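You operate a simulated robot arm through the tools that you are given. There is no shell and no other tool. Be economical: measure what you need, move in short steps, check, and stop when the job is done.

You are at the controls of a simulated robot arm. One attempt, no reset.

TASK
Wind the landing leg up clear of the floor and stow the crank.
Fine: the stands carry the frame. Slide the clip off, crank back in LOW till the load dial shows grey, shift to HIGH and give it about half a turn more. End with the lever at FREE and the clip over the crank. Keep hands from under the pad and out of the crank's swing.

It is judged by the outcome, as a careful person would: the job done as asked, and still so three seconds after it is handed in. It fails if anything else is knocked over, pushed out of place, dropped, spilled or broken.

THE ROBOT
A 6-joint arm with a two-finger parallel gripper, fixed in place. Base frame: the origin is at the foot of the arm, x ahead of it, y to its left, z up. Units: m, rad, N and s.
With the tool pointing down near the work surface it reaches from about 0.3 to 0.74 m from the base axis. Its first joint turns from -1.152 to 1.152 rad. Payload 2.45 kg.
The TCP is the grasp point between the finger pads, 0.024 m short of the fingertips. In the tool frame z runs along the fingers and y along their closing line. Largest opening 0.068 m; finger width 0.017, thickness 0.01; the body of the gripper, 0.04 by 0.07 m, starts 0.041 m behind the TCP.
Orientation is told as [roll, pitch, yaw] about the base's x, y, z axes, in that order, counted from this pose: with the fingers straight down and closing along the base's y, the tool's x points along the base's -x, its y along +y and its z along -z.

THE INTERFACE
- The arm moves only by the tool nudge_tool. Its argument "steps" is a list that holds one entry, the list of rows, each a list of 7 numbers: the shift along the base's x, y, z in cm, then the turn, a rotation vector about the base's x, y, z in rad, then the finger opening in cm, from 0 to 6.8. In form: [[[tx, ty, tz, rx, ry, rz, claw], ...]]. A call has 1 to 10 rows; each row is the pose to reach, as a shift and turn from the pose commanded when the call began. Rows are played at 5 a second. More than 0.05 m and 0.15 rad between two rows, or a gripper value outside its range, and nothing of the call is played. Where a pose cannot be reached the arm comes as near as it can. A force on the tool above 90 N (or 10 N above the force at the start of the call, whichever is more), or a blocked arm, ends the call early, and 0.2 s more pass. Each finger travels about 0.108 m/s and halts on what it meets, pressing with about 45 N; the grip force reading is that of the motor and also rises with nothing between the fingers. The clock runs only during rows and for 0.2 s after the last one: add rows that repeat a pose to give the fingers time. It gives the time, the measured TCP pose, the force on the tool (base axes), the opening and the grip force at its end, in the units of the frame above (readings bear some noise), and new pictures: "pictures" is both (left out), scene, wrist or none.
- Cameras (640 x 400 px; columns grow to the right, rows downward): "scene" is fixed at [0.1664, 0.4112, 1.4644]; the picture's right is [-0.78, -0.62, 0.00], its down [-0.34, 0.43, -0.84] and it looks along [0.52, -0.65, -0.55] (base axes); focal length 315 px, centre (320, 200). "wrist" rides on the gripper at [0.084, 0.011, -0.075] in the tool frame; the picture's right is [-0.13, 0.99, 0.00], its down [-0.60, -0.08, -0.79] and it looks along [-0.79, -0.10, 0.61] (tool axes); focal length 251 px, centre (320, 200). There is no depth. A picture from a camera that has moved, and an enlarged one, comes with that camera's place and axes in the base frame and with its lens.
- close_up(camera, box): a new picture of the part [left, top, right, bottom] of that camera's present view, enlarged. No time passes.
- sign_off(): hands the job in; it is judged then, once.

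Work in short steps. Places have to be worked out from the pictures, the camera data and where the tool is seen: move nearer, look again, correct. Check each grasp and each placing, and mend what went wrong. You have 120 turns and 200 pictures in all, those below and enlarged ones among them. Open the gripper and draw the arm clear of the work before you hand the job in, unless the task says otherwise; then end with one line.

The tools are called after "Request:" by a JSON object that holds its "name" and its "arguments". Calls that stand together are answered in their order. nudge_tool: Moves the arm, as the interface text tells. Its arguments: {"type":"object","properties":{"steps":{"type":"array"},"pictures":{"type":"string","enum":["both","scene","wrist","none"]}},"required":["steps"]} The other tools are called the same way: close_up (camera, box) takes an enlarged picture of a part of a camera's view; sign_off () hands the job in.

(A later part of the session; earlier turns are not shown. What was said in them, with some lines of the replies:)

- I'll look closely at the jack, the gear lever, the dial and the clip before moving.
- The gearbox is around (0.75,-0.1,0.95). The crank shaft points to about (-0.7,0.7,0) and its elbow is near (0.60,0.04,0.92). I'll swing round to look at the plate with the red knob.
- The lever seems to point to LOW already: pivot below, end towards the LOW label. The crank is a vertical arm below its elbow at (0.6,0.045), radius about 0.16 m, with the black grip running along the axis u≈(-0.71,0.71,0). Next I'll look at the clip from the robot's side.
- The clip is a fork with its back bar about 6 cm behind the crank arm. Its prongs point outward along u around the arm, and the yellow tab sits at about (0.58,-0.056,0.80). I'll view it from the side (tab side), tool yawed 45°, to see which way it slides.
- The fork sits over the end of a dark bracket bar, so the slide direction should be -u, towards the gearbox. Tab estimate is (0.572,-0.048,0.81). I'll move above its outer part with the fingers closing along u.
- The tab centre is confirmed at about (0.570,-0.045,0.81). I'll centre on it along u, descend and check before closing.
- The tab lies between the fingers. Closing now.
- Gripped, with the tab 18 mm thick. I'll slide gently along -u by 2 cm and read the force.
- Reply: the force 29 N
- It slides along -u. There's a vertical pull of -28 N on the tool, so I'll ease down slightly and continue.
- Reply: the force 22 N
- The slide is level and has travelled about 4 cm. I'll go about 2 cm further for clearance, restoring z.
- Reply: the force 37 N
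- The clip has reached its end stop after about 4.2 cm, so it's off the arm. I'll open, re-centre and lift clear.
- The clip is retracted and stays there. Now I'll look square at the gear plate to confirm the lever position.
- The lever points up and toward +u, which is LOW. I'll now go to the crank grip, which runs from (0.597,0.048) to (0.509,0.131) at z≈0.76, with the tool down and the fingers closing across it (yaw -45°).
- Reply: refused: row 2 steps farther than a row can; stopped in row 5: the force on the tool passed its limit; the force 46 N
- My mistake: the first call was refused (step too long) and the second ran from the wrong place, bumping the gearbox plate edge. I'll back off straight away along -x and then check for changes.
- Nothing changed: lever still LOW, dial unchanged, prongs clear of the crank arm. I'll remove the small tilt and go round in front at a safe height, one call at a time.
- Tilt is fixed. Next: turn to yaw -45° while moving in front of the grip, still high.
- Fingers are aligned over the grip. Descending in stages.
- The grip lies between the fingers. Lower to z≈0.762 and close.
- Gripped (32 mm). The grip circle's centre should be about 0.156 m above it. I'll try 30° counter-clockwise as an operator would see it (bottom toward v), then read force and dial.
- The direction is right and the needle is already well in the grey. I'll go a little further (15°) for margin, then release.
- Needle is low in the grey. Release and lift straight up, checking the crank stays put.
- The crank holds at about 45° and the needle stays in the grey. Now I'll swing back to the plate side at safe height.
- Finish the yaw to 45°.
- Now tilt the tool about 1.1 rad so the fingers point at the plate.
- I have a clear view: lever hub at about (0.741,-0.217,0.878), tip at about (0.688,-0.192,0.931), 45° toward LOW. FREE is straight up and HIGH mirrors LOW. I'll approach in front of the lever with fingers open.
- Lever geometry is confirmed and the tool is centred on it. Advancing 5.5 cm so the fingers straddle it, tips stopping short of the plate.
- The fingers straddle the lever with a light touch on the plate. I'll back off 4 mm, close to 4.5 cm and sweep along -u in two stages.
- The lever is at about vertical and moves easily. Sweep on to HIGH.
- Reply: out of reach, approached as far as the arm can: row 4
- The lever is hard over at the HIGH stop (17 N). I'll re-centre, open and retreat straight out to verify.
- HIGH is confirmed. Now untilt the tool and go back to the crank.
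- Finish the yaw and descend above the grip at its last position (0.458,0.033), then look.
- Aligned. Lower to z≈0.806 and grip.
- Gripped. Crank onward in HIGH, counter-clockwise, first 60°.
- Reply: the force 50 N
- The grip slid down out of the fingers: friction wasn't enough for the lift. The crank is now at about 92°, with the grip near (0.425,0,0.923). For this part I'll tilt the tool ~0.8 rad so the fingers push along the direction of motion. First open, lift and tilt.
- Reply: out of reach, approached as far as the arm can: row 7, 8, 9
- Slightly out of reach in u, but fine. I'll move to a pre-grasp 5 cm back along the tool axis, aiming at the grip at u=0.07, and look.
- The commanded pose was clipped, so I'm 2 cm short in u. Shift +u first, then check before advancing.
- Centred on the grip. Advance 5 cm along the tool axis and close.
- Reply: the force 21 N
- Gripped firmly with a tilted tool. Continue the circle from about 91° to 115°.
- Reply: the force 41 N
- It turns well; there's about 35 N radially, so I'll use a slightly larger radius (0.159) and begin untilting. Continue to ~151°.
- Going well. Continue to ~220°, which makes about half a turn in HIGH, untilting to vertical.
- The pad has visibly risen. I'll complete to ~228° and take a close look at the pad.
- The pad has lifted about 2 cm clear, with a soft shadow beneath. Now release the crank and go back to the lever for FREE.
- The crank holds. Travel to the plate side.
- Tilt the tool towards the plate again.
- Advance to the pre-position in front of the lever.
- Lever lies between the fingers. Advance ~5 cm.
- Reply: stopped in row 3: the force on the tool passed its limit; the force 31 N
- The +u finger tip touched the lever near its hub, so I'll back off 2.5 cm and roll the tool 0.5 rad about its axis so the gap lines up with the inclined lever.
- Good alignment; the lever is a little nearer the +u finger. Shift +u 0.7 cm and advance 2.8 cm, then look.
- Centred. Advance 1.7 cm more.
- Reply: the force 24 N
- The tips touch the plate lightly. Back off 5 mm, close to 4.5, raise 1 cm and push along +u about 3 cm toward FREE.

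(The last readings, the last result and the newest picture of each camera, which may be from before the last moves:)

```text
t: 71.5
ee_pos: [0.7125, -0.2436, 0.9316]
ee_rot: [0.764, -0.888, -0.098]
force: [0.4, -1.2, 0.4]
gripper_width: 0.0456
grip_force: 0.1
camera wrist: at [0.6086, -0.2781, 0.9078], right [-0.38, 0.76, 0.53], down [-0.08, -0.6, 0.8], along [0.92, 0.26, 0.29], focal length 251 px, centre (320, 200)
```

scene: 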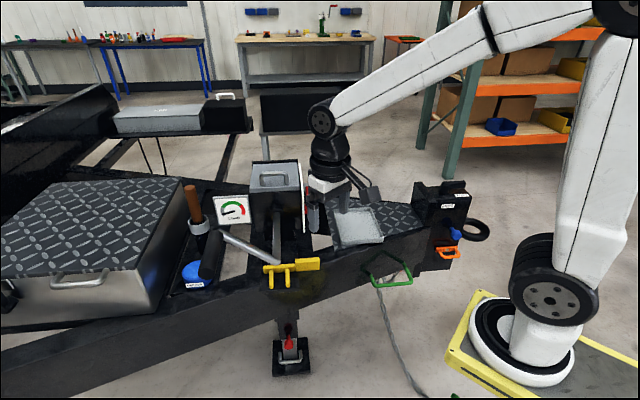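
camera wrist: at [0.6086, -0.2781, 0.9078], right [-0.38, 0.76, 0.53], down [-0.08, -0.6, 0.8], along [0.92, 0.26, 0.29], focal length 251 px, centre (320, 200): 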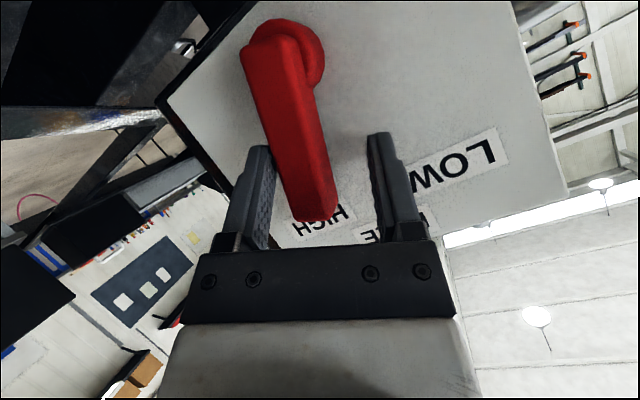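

The lever is about 17° short of vertical. Push ~1.2 cm more.

Request:
{"name": "nudge_tool", "arguments": {"steps": [[[-0.45, 0.45, 0, 0, 0, 0, 4.5], [-0.9, 0.9, 0, 0, 0, 0, 4.5], [-0.9, 0.9, 0, 0, 0, 0, 4.5]]], "pictures": "wrist"}}

```text
t: 72.3
ee_pos: [0.7047, -0.2365, 0.9311]
ee_rot: [0.764, -0.888, -0.1]
force: [2.4, -0.5, 0.5]
gripper_width: 0.0462
grip_force: 1.0
camera wrist: at [0.5993, -0.2706, 0.9076], right [-0.38, 0.76, 0.53], down [-0.08, -0.6, 0.8], along [0.92, 0.26, 0.29], focal length 251 px, centre (320, 200)
```

wrist: 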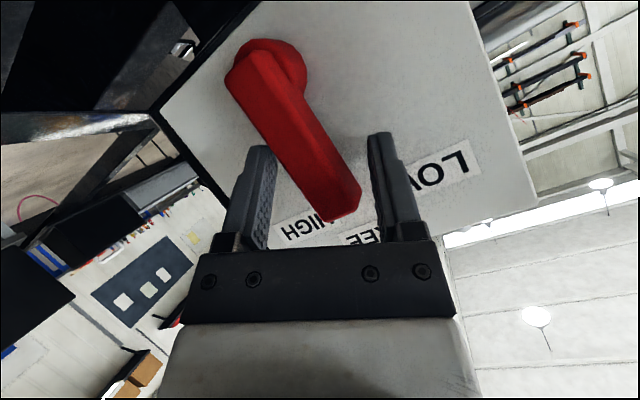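

The lever looks vertical. Open, retreat straight out and check.

Request:
{"name": "nudge_tool", "arguments": {"steps": [[[0.2, -0.2, 0, 0, 0, 0, 5.5], [0.2, -0.2, 0, 0, 0, 0, 6.2], [-2, -2.4, 0, 0, 0, 0, 6.2], [-5, -5.4, 0, 0, 0, 0, 6.2], [-8, -8.4, 0, 0, 0, 0, 6.8], [-11, -11.4, 0, 0, 0, 0, 6.8], [-14, -14, 0, -0.08, -0.08, 0.057, 6.8], [-15.5, -15, 0, -0.16, -0.16, 0.114, 6.8], [-15.5, -15, 0, -0.24, -0.24, 0.171, 6.8], [-15.5, -15, 0, -0.316, -0.316, 0.225, 6.8]]], "pictures": "both"}}

Request:
{"name": "close_up", "arguments": {"camera": "wrist", "box": [220, 0, 460, 150]}}

Request:
{"name": "close_up", "arguments": {"camera": "scene", "box": [180, 180, 340, 390]}}

```text
t: 74.5
ee_pos: [0.5491, -0.3855, 0.9322]
ee_rot: [0.015, -1.096, 0.77]
force: [0.9, 0.0, 0.1]
gripper_width: 0.068
grip_force: 0.1
camera wrist: at [0.4686, -0.4518, 0.8942], right [-0.66, 0.74, 0.12], down [-0.25, -0.36, 0.9], along [0.71, 0.56, 0.42], focal length 251 px, centre (320, 200)
```

scene: 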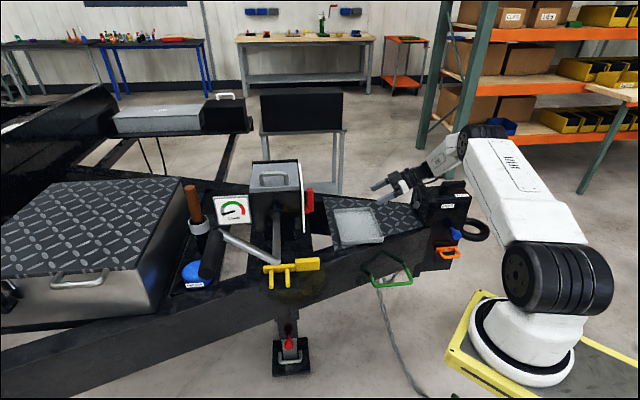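
wrist: 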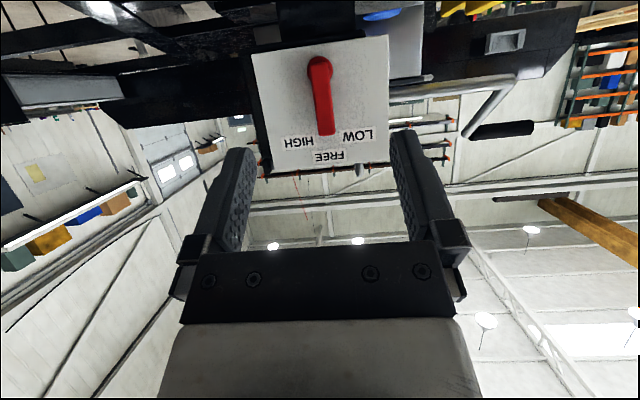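

```text
2.67 times, centred on (340, 75) of wrist
camera zoom: at [0.4686, -0.4518, 0.8942], right [-0.66, 0.74, 0.12], down [-0.25, -0.36, 0.9], along [0.71, 0.56, 0.42], focal length 670 px, centre (267, 533)
```

zoom: 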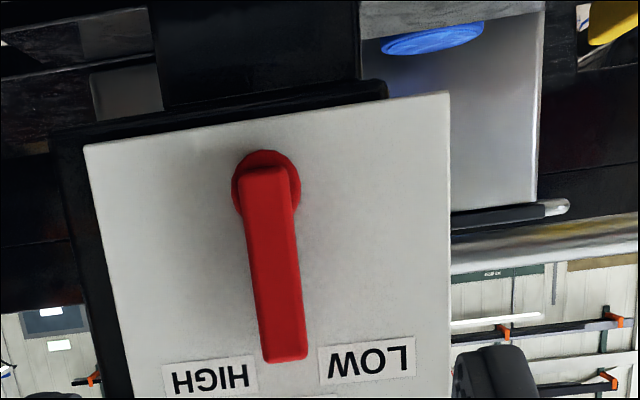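

```text
1.90 times, centred on (260, 285) of scene
camera zoom: at [0.1664, 0.4112, 1.4644], right [-0.78, -0.62, 0.0], down [-0.34, 0.43, -0.84], along [0.52, -0.65, -0.55], focal length 600 px, centre (434, 38)
```

zoom: 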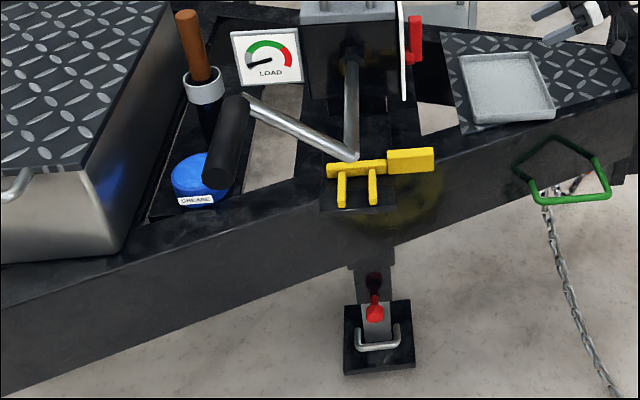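

FREE is confirmed, the pad stays up and the crank holds at about 228°. Now untilt and return to bring the crank down to its hanging position.

Request:
{"name": "nudge_tool", "arguments": {"steps": [[[-1, 0, 1, -0.0884, 0.0884, 0, 6.8], [-2, 0, 2, -0.1768, 0.1768, 0, 6.8], [-3, 0, 3, -0.2652, 0.2652, 0, 6.8], [-4, 0, 4, -0.3536, 0.3536, 0, 6.8], [-5, 0, 5, -0.442, 0.442, 0, 6.8], [-6, 0, 7, -0.5304, 0.5304, 0, 6.8], [-7, 1, 9, -0.6188, 0.6188, 0, 6.8], [-9, 2, 11, -0.7072, 0.7072, 0, 6.8], [-11, 3, 13, -0.775, 0.775, 0, 6.8]]], "pictures": "none"}}

```text
t: 76.5
ee_pos: [0.4414, -0.3558, 1.065]
ee_rot: [-0.001, 0.002, 0.776]
force: [0.4, 0.4, -0.7]
gripper_width: 0.0678
grip_force: 0.1
```

Request:
{"name": "nudge_tool", "arguments": {"steps": [[[-2, 4, 1, 0, 0, -0.145, 6.8], [-3, 8, 2, 0, 0, -0.29, 6.8], [-4, 12, 3, 0, 0, -0.435, 6.8], [-4, 16, 4, 0, 0, -0.58, 6.8], [-4, 20, 5, 0, 0, -0.725, 6.8], [-4, 24, 6, 0, 0, -0.87, 6.8], [-4, 28, 6.5, 0, 0, -1.015, 6.8], [-3, 32, 6.5, 0, 0, -1.16, 6.8], [-1.5, 36, 6.5, 0, 0, -1.305, 6.8], [0, 40, 6.5, 0, 0, -1.45, 6.8]]], "pictures": "none"}}

```text
t: 78.7
ee_pos: [0.4407, 0.0444, 1.1257]
ee_rot: [0.001, -0.001, -0.674]
force: [0.1, -0.4, 0.0]
gripper_width: 0.0677
grip_force: 0.0
```

Request:
{"name": "nudge_tool", "arguments": {"steps": [[[3.1, 2.3, 0, 0, 0, -0.04, 6.8], [6.2, 4.6, 0, 0, 0, -0.08, 6.8], [9.4, 6.9, 0, 0, 0, -0.111, 6.8], [12.6, 9.2, 0, 0, 0, -0.111, 6.8], [15.8, 11.5, 0, 0, 0, -0.111, 6.8], [18.7, 13.7, -1, 0, 0, -0.111, 6.8], [18.7, 13.7, -4, 0, 0, -0.111, 6.8]]], "pictures": "both"}}

```text
t: 80.3
ee_pos: [0.6265, 0.1802, 1.0835]
ee_rot: [0.0, -0.002, -0.785]
force: [0.2, -0.4, 0.6]
gripper_width: 0.0681
grip_force: 0.1
camera wrist: at [0.574, 0.2472, 1.1609], right [0.79, 0.61, 0.0], down [0.37, -0.48, 0.79], along [0.48, -0.63, -0.61], focal length 251 px, centre (320, 200)
```

scene: 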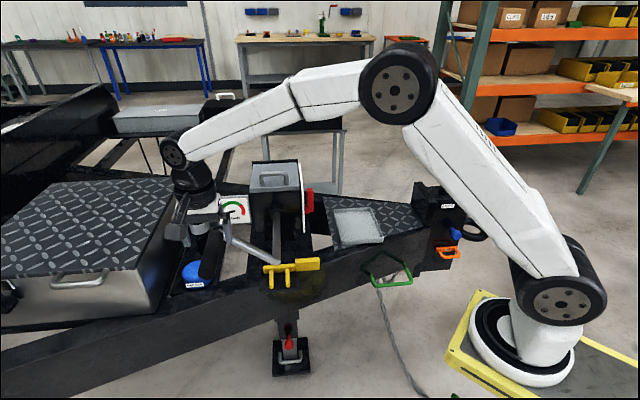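
wrist: 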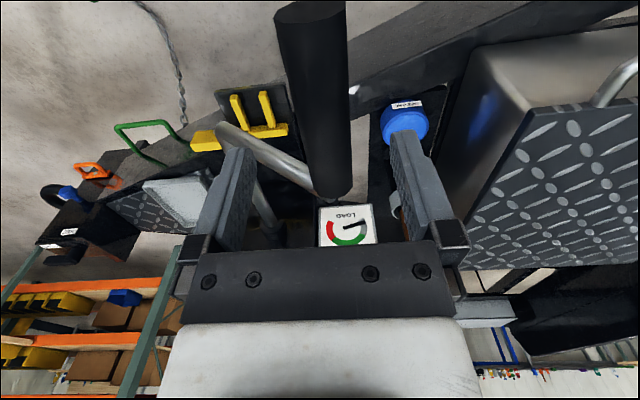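

Aligned over the grip. Lower to z≈1.02 and close.

Request:
{"name": "nudge_tool", "arguments": {"steps": [[[0, 0, -3.2, 0, 0, 0, 6.8], [0, 0, -6.4, 0, 0, 0, 6.8], [0, 0, -6.4, 0, 0, 0, 4], [0, 0, -6.4, 0, 0, 0, 1.5], [0, 0, -6.4, 0, 0, 0, 1.5]]], "pictures": "none"}}

```text
t: 81.5
ee_pos: [0.6273, 0.1811, 1.022]
ee_rot: [0.003, -0.002, -0.785]
force: [8.7, 8.0, -4.4]
gripper_width: 0.0314
grip_force: 44.8
```

Gripped. Turn on down the left side to 276° first.

Request:
{"name": "nudge_tool", "arguments": {"steps": [[[0.95, 0.95, -1.73, 0, 0, 0, 1.5], [1.73, 1.73, -3.62, 0, 0, 0, 1.5], [2.31, 2.31, -5.65, 0, 0, 0, 1.5], [2.68, 2.68, -7.78, 0, 0, 0, 1.5], [2.84, 2.84, -9.96, 0, 0, 0, 1.5], [2.79, 2.79, -12.15, 0, 0, 0, 1.5]]], "pictures": "both"}}

```text
t: 82.9
ee_pos: [0.6529, 0.2088, 0.9026]
ee_rot: [0.007, -0.002, -0.784]
force: [7.1, 7.0, 7.1]
gripper_width: 0.0312
grip_force: 44.9
camera wrist: at [0.6024, 0.2752, 0.9799], right [0.79, 0.61, 0.0], down [0.37, -0.48, 0.79], along [0.49, -0.63, -0.61], focal length 251 px, centre (320, 200)
```

scene: 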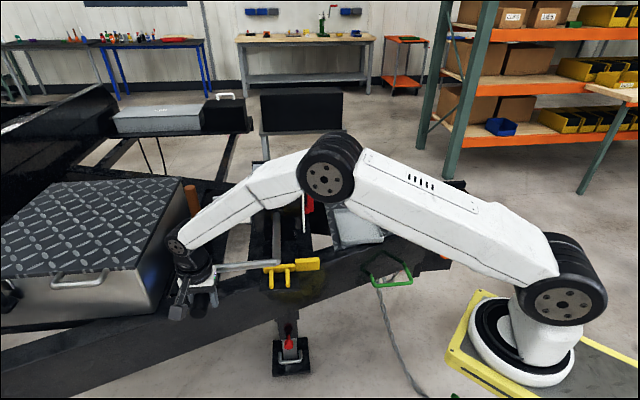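
wrist: 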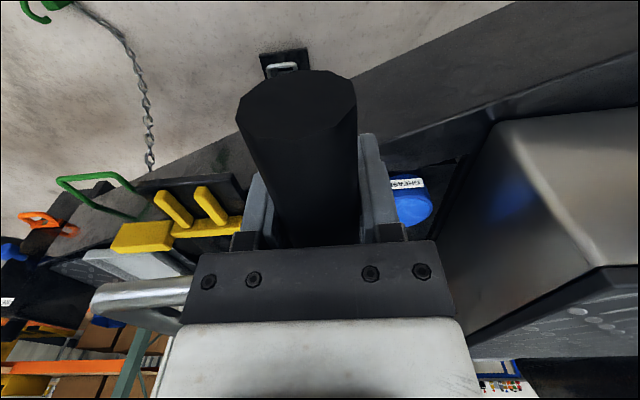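

Easy going at low force. Continue down to the bottom (360°).

Request:
{"name": "nudge_tool", "arguments": {"steps": [[[-0.27, -0.27, -2.16, 0, 0, 0, 1.5], [-0.75, -0.75, -4.24, 0, 0, 0, 1.5], [-1.43, -1.43, -6.21, 0, 0, 0, 1.5], [-2.29, -2.29, -8.03, 0, 0, 0, 1.5], [-3.33, -3.33, -9.65, 0, 0, 0, 1.5], [-4.52, -4.52, -11.06, 0, 0, 0, 1.5], [-5.83, -5.83, -12.22, 0, 0, 0, 1.5], [-7.24, -7.24, -13.11, 0, 0, 0, 1.5], [-9.11, -9.11, -13.82, 0, 0, 0, 1.5], [-11.04, -11.04, -14.06, 0, 0, 0, 1.5]]], "pictures": "both"}}

Request:
{"name": "close_up", "arguments": {"camera": "scene", "box": [200, 180, 350, 390]}}

```text
t: 85.1
ee_pos: [0.5439, 0.0967, 0.764]
ee_rot: [0.0, 0.001, -0.787]
force: [6.4, 1.2, -11.6]
gripper_width: 0.0319
grip_force: 29.7
camera wrist: at [0.4924, 0.1631, 0.8404], right [0.79, 0.61, 0.0], down [0.37, -0.48, 0.79], along [0.48, -0.63, -0.61], focal length 251 px, centre (320, 200)
```

scene: 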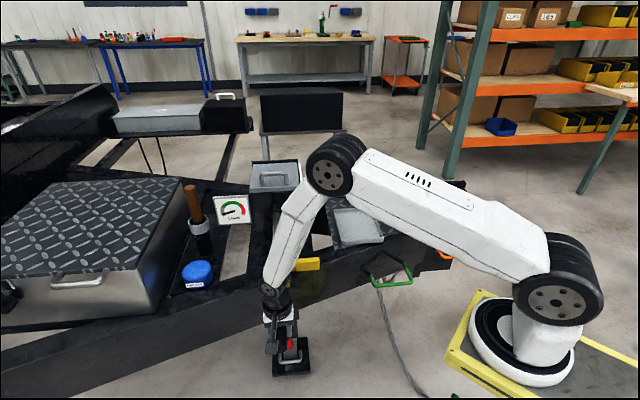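
wrist: 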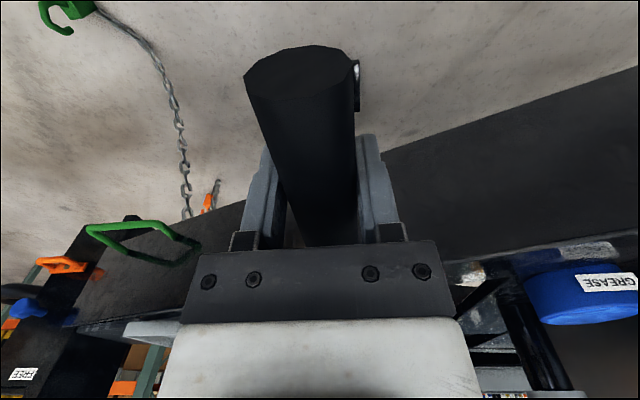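

```text
1.90 times, centred on (275, 285) of scene
camera zoom: at [0.1668, 0.4113, 1.4643], right [-0.78, -0.62, 0.0], down [-0.34, 0.43, -0.84], along [0.52, -0.65, -0.55], focal length 600 px, centre (406, 38)
```

zoom: 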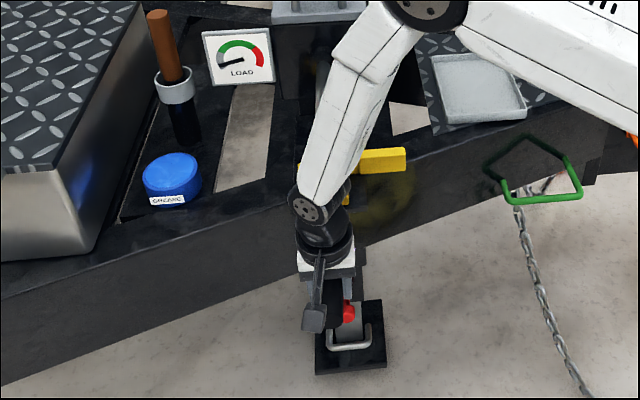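

The crank hangs down, within about 2 mm of its original position. I'll nudge it 1–2 mm, then release and lift.

Request:
{"name": "nudge_tool", "arguments": {"steps": [[[0.14, 0.14, 0, 0, 0, 0, 1.5], [0.14, 0.14, 0, 0, 0, 0, 4], [0.14, 0.14, 0, 0, 0, 0, 6.8], [0.14, 0.14, 0, 0, 0, 0, 6.8], [0.14, 0.14, 4.5, 0, 0, 0, 6.8], [0.14, 0.14, 9, 0, 0, 0, 6.8], [0, 0, 13.5, 0, 0, 0, 6.8], [-2, 0, 18, 0, 0, 0, 6.8], [-5, -1, 21.5, 0, 0, 0, 6.8], [-8, -3, 24, 0, 0, 0, 6.8]]], "pictures": "both"}}

Request:
{"name": "close_up", "arguments": {"camera": "scene", "box": [230, 230, 350, 390]}}

```text
t: 87.3
ee_pos: [0.4621, 0.0657, 1.0028]
ee_rot: [0.001, 0.0, -0.785]
force: [-0.2, -0.4, -0.3]
gripper_width: 0.0681
grip_force: 0.0
camera wrist: at [0.4113, 0.1332, 1.0794], right [0.79, 0.61, 0.0], down [0.37, -0.48, 0.79], along [0.48, -0.63, -0.61], focal length 251 px, centre (320, 200)
```

scene: 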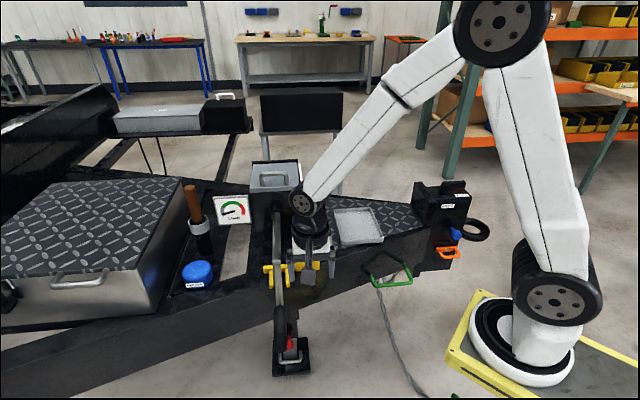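
wrist: 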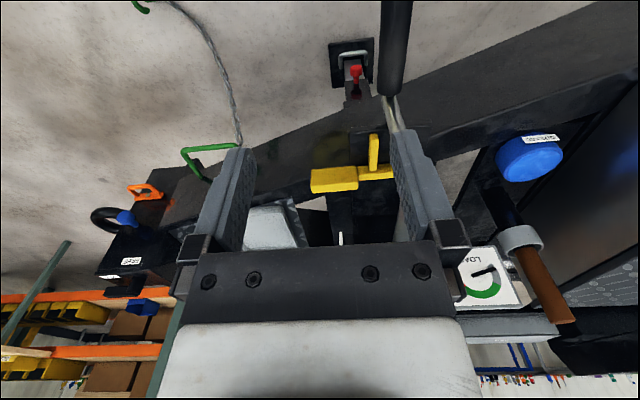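

```text
2.50 times, centred on (290, 310) of scene
camera zoom: at [0.1664, 0.4112, 1.4644], right [-0.78, -0.62, 0.0], down [-0.34, 0.43, -0.84], along [0.52, -0.65, -0.55], focal length 788 px, centre (395, -75)
```

zoom: 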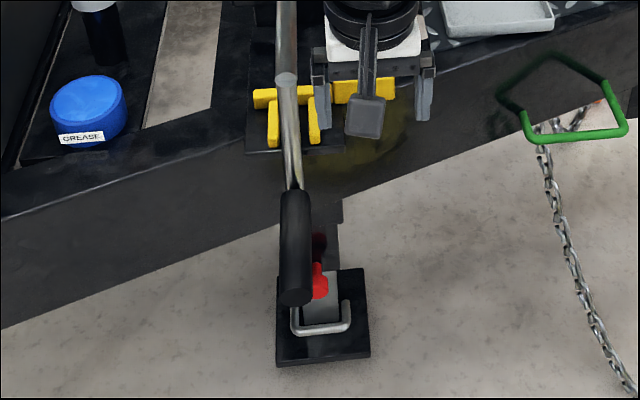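

The crank hangs between the open prongs and the pad is clear of the floor. Now go back to the clip tab with yaw +45°.

Request:
{"name": "nudge_tool", "arguments": {"steps": [[[-1.5, -1, 1, 0, 0, 0.145, 6.8], [-3, -3, 2, 0, 0, 0.29, 6.8], [-4, -5, 3, 0, 0, 0.435, 6.8], [-5, -7.5, 3, 0, 0, 0.58, 6.8], [-5, -10, 3, 0, 0, 0.725, 6.8], [-5, -12.5, 3, 0, 0, 0.87, 6.8], [-4, -15, 3, 0, 0, 1.015, 6.8], [-3, -17, 3, 0, 0, 1.16, 6.8], [-1, -19, 2, 0, 0, 1.305, 6.8], [1, -20.5, 0, 0, 0, 1.45, 6.8]]], "pictures": "none"}}

```text
t: 89.5
ee_pos: [0.4732, -0.1391, 1.0013]
ee_rot: [0.002, -0.001, 0.665]
force: [0.8, -0.4, -0.9]
gripper_width: 0.0679
grip_force: 0.3
```

Request:
{"name": "nudge_tool", "arguments": {"steps": [[[3, 0.5, 0, 0, 0, 0.12, 6.8], [6.5, 2, 0, 0, 0, 0.12, 6.8], [10, 3.8, -1, 0, 0, 0.12, 6.8], [12, 5, -3, 0, 0, 0.12, 6.8], [12, 5, -7, 0, 0, 0.12, 6.8], [12, 5, -10, 0, 0, 0.12, 6.8]]], "pictures": "both"}}

```text
t: 90.9
ee_pos: [0.5926, -0.0854, 0.9039]
ee_rot: [0.003, -0.003, 0.785]
force: [0.1, 0.1, 0.5]
gripper_width: 0.068
grip_force: 0.0
camera wrist: at [0.5271, -0.1374, 0.9812], right [-0.61, 0.79, 0.0], down [0.48, 0.37, 0.79], along [0.63, 0.48, -0.61], focal length 251 px, centre (320, 200)
```

scene: 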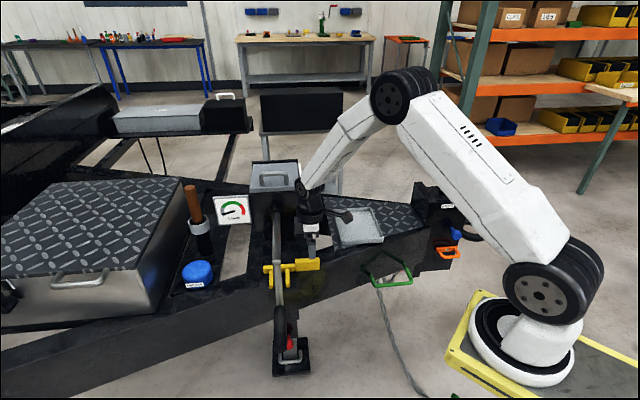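
wrist: 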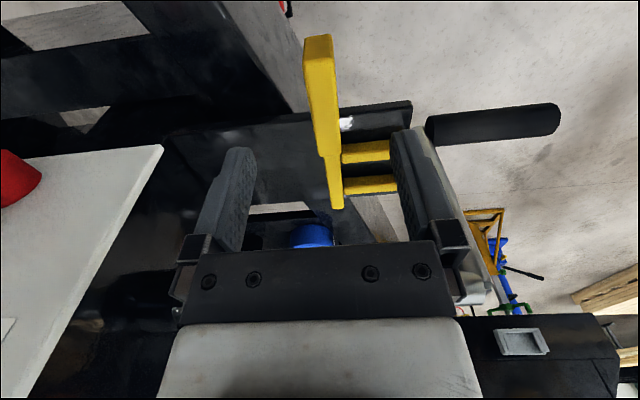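

Tab lies between the fingers, a few mm towards -u. Descend, close on it.

Request:
{"name": "nudge_tool", "arguments": {"steps": [[[0.2, -0.2, -3, 0, 0, 0, 6.8], [0.2, -0.2, -6, 0, 0, 0, 6.8], [0.2, -0.2, -8.8, 0, 0, 0, 6.8], [0.2, -0.2, -8.8, 0, 0, 0, 4], [0.2, -0.2, -8.8, 0, 0, 0, 1], [0.2, -0.2, -8.8, 0, 0, 0, 1]]], "pictures": "wrist"}}

```text
t: 92.3
ee_pos: [0.5948, -0.088, 0.8145]
ee_rot: [0.004, 0.001, 0.786]
force: [-10.8, 16.9, 1.5]
gripper_width: 0.0251
grip_force: 9.5
camera wrist: at [0.5276, -0.1405, 0.892], right [-0.61, 0.79, 0.0], down [0.49, 0.37, 0.79], along [0.63, 0.49, -0.61], focal length 251 px, centre (320, 200)
```

wrist: 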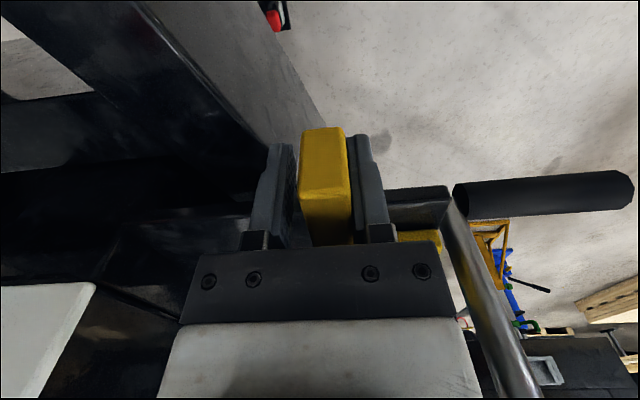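

Gripping. Slide the clip back along +u to its original position, TCP ≈ (0.5595,-0.055).

Request:
{"name": "nudge_tool", "arguments": {"steps": [[[-0.3, 0.3, 0, 0, 0, 0, 1], [-0.7, 0.7, 0, 0, 0, 0, 1], [-1.3, 1.3, 0, 0, 0, 0, 1], [-1.9, 1.9, 0, 0, 0, 0, 1], [-2.5, 2.5, 0, 0, 0, 0, 1]]], "pictures": "wrist"}}

Request:
{"name": "close_up", "arguments": {"camera": "scene", "box": [230, 200, 370, 310]}}

```text
t: 93.5
ee_pos: [0.5691, -0.0643, 0.8146]
ee_rot: [0.001, 0.0, 0.785]
force: [-12.9, -16.2, 22.0]
gripper_width: 0.0178
grip_force: 36.1
camera wrist: at [0.5035, -0.1165, 0.8917], right [-0.61, 0.79, 0.0], down [0.48, 0.37, 0.79], along [0.63, 0.48, -0.61], focal length 251 px, centre (320, 200)
```

wrist: 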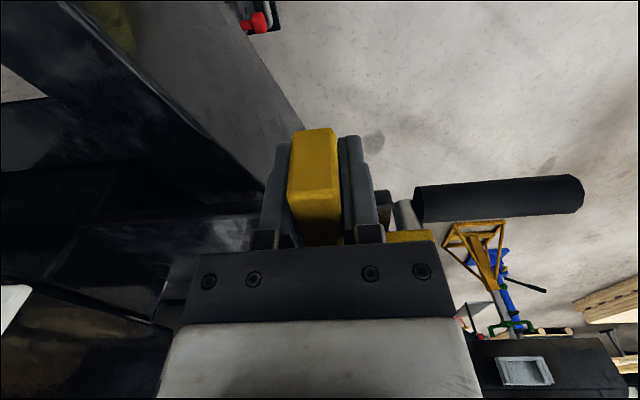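

```text
3.64 times, centred on (300, 255) of scene
camera zoom: at [0.1657, 0.4109, 1.4646], right [-0.78, -0.62, 0.0], down [-0.34, 0.43, -0.84], along [0.52, -0.65, -0.55], focal length 1146 px, centre (393, 0)
```

zoom: 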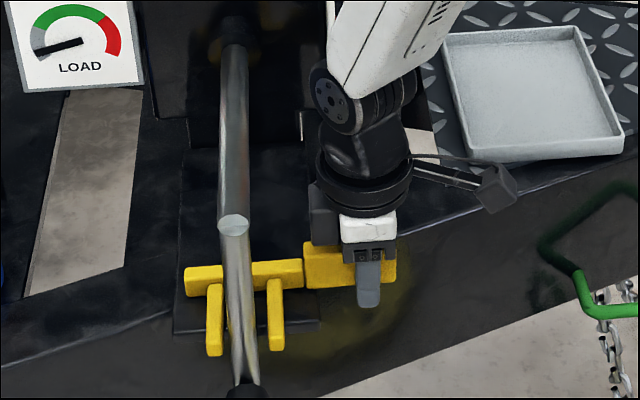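

The prongs straddle the arm. Push the remaining ~1.4 cm.

Request:
{"name": "nudge_tool", "arguments": {"steps": [[[-0.35, 0.35, 0.1, 0, 0, 0, 1], [-0.7, 0.7, 0.1, 0, 0, 0, 1], [-1.05, 1.05, 0.1, 0, 0, 0, 1], [-1.05, 1.05, 0.1, 0, 0, 0, 1]]], "pictures": "wrist"}}

Request:
{"name": "close_up", "arguments": {"camera": "scene", "box": [230, 200, 370, 310]}}

```text
t: 94.5
ee_pos: [0.5597, -0.0524, 0.8132]
ee_rot: [0.004, -0.001, 0.783]
force: [-16.1, -19.8, 14.6]
gripper_width: 0.018
grip_force: 36.1
camera wrist: at [0.4932, -0.1049, 0.8911], right [-0.61, 0.79, 0.0], down [0.48, 0.37, 0.79], along [0.63, 0.48, -0.61], focal length 251 px, centre (320, 200)
```

wrist: 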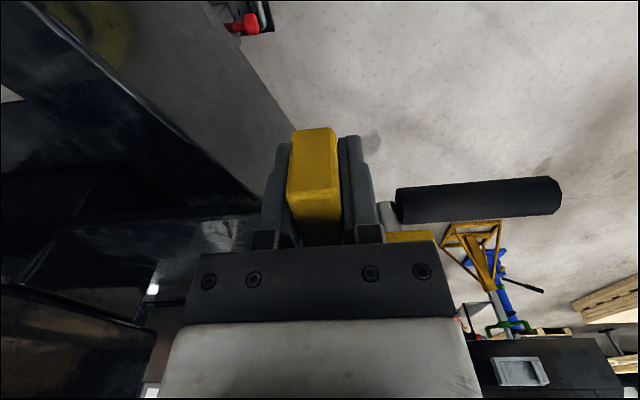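

```text
3.64 times, centred on (300, 255) of scene
camera zoom: at [0.1658, 0.4108, 1.4646], right [-0.78, -0.62, 0.0], down [-0.34, 0.43, -0.84], along [0.52, -0.65, -0.55], focal length 1146 px, centre (393, 0)
```

zoom: 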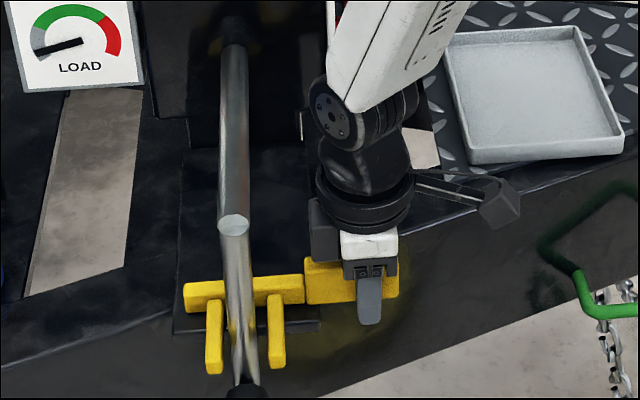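

The prongs match their original position exactly. Release and withdraw upward and clear.

Request:
{"name": "nudge_tool", "arguments": {"steps": [[[0, 0, 0, 0, 0, 0, 4], [0, 0, 0, 0, 0, 0, 6.8], [0, 0, 0, 0, 0, 0, 6.8], [0, 0, 4.5, 0, 0, 0, 6.8], [0, 0, 9, 0, 0, 0, 6.8], [-2, -2, 13, 0, 0, 0, 6.8], [-5, -4, 16, 0, 0, 0, 6.8], [-8, -7, 18, 0, 0, 0, 6.8], [-11, -10, 20, 0, 0, 0, 6.8], [-14, -13, 21, 0, 0, 0, 6.8]]], "pictures": "both"}}

Request:
{"name": "close_up", "arguments": {"camera": "scene", "box": [200, 170, 350, 390]}}

Request:
{"name": "close_up", "arguments": {"camera": "wrist", "box": [120, 60, 480, 260]}}

```text
t: 96.7
ee_pos: [0.4198, -0.1846, 1.0248]
ee_rot: [0.001, -0.001, 0.785]
force: [0.7, 0.1, 0.1]
gripper_width: 0.0679
grip_force: 0.1
camera wrist: at [0.3535, -0.2366, 1.1018], right [-0.61, 0.79, 0.0], down [0.48, 0.37, 0.79], along [0.63, 0.48, -0.61], focal length 251 px, centre (320, 200)
```

scene: 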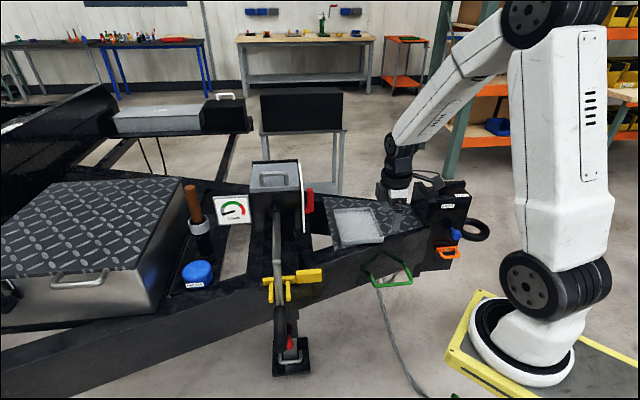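
wrist: 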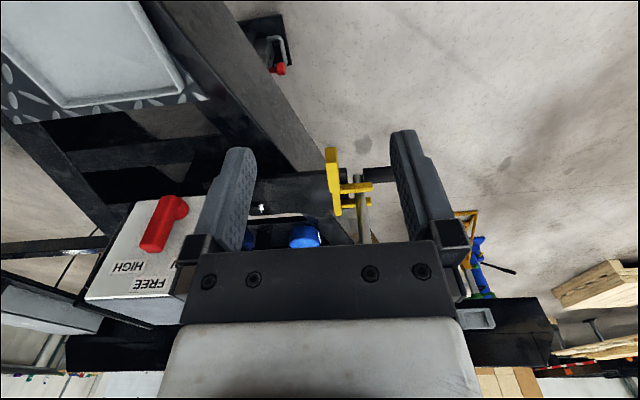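

```text
1.82 times, centred on (275, 280) of scene
camera zoom: at [0.1664, 0.4113, 1.4644], right [-0.78, -0.62, 0.0], down [-0.34, 0.43, -0.84], along [0.52, -0.65, -0.55], focal length 573 px, centre (402, 54)
```

zoom: 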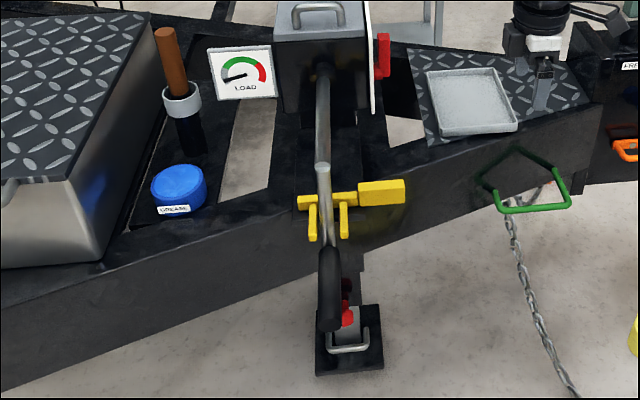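

```text
1.78 times, centred on (300, 160) of wrist
camera zoom: at [0.3535, -0.2366, 1.1018], right [-0.61, 0.79, 0.0], down [0.48, 0.37, 0.79], along [0.63, 0.48, -0.61], focal length 447 px, centre (356, 271)
```

zoom: 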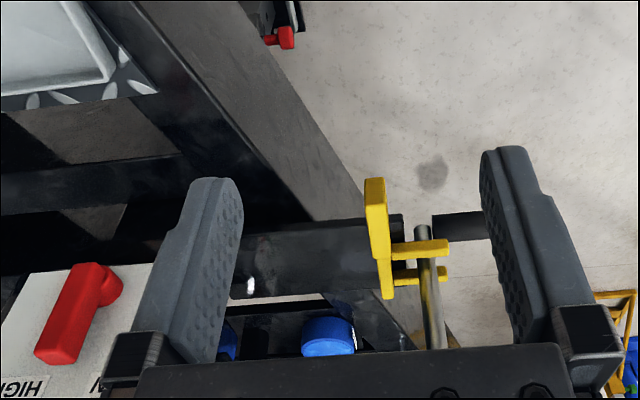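

The clip is over the crank arm, the lever is at FREE, the dial is grey, the pad is raised, and the arm is open and clear. Handing in.

Request:
{"name": "sign_off", "arguments": {}}

```text
The job is handed in.
```

The landing leg is wound up about 2 cm clear of the floor, the lever is at FREE, and the crank hangs stowed with the clip back over it. Along the way a wrong move bumped the gear plate with about 40 N. The pictures afterwards showed the lever, dial and clip unchanged.
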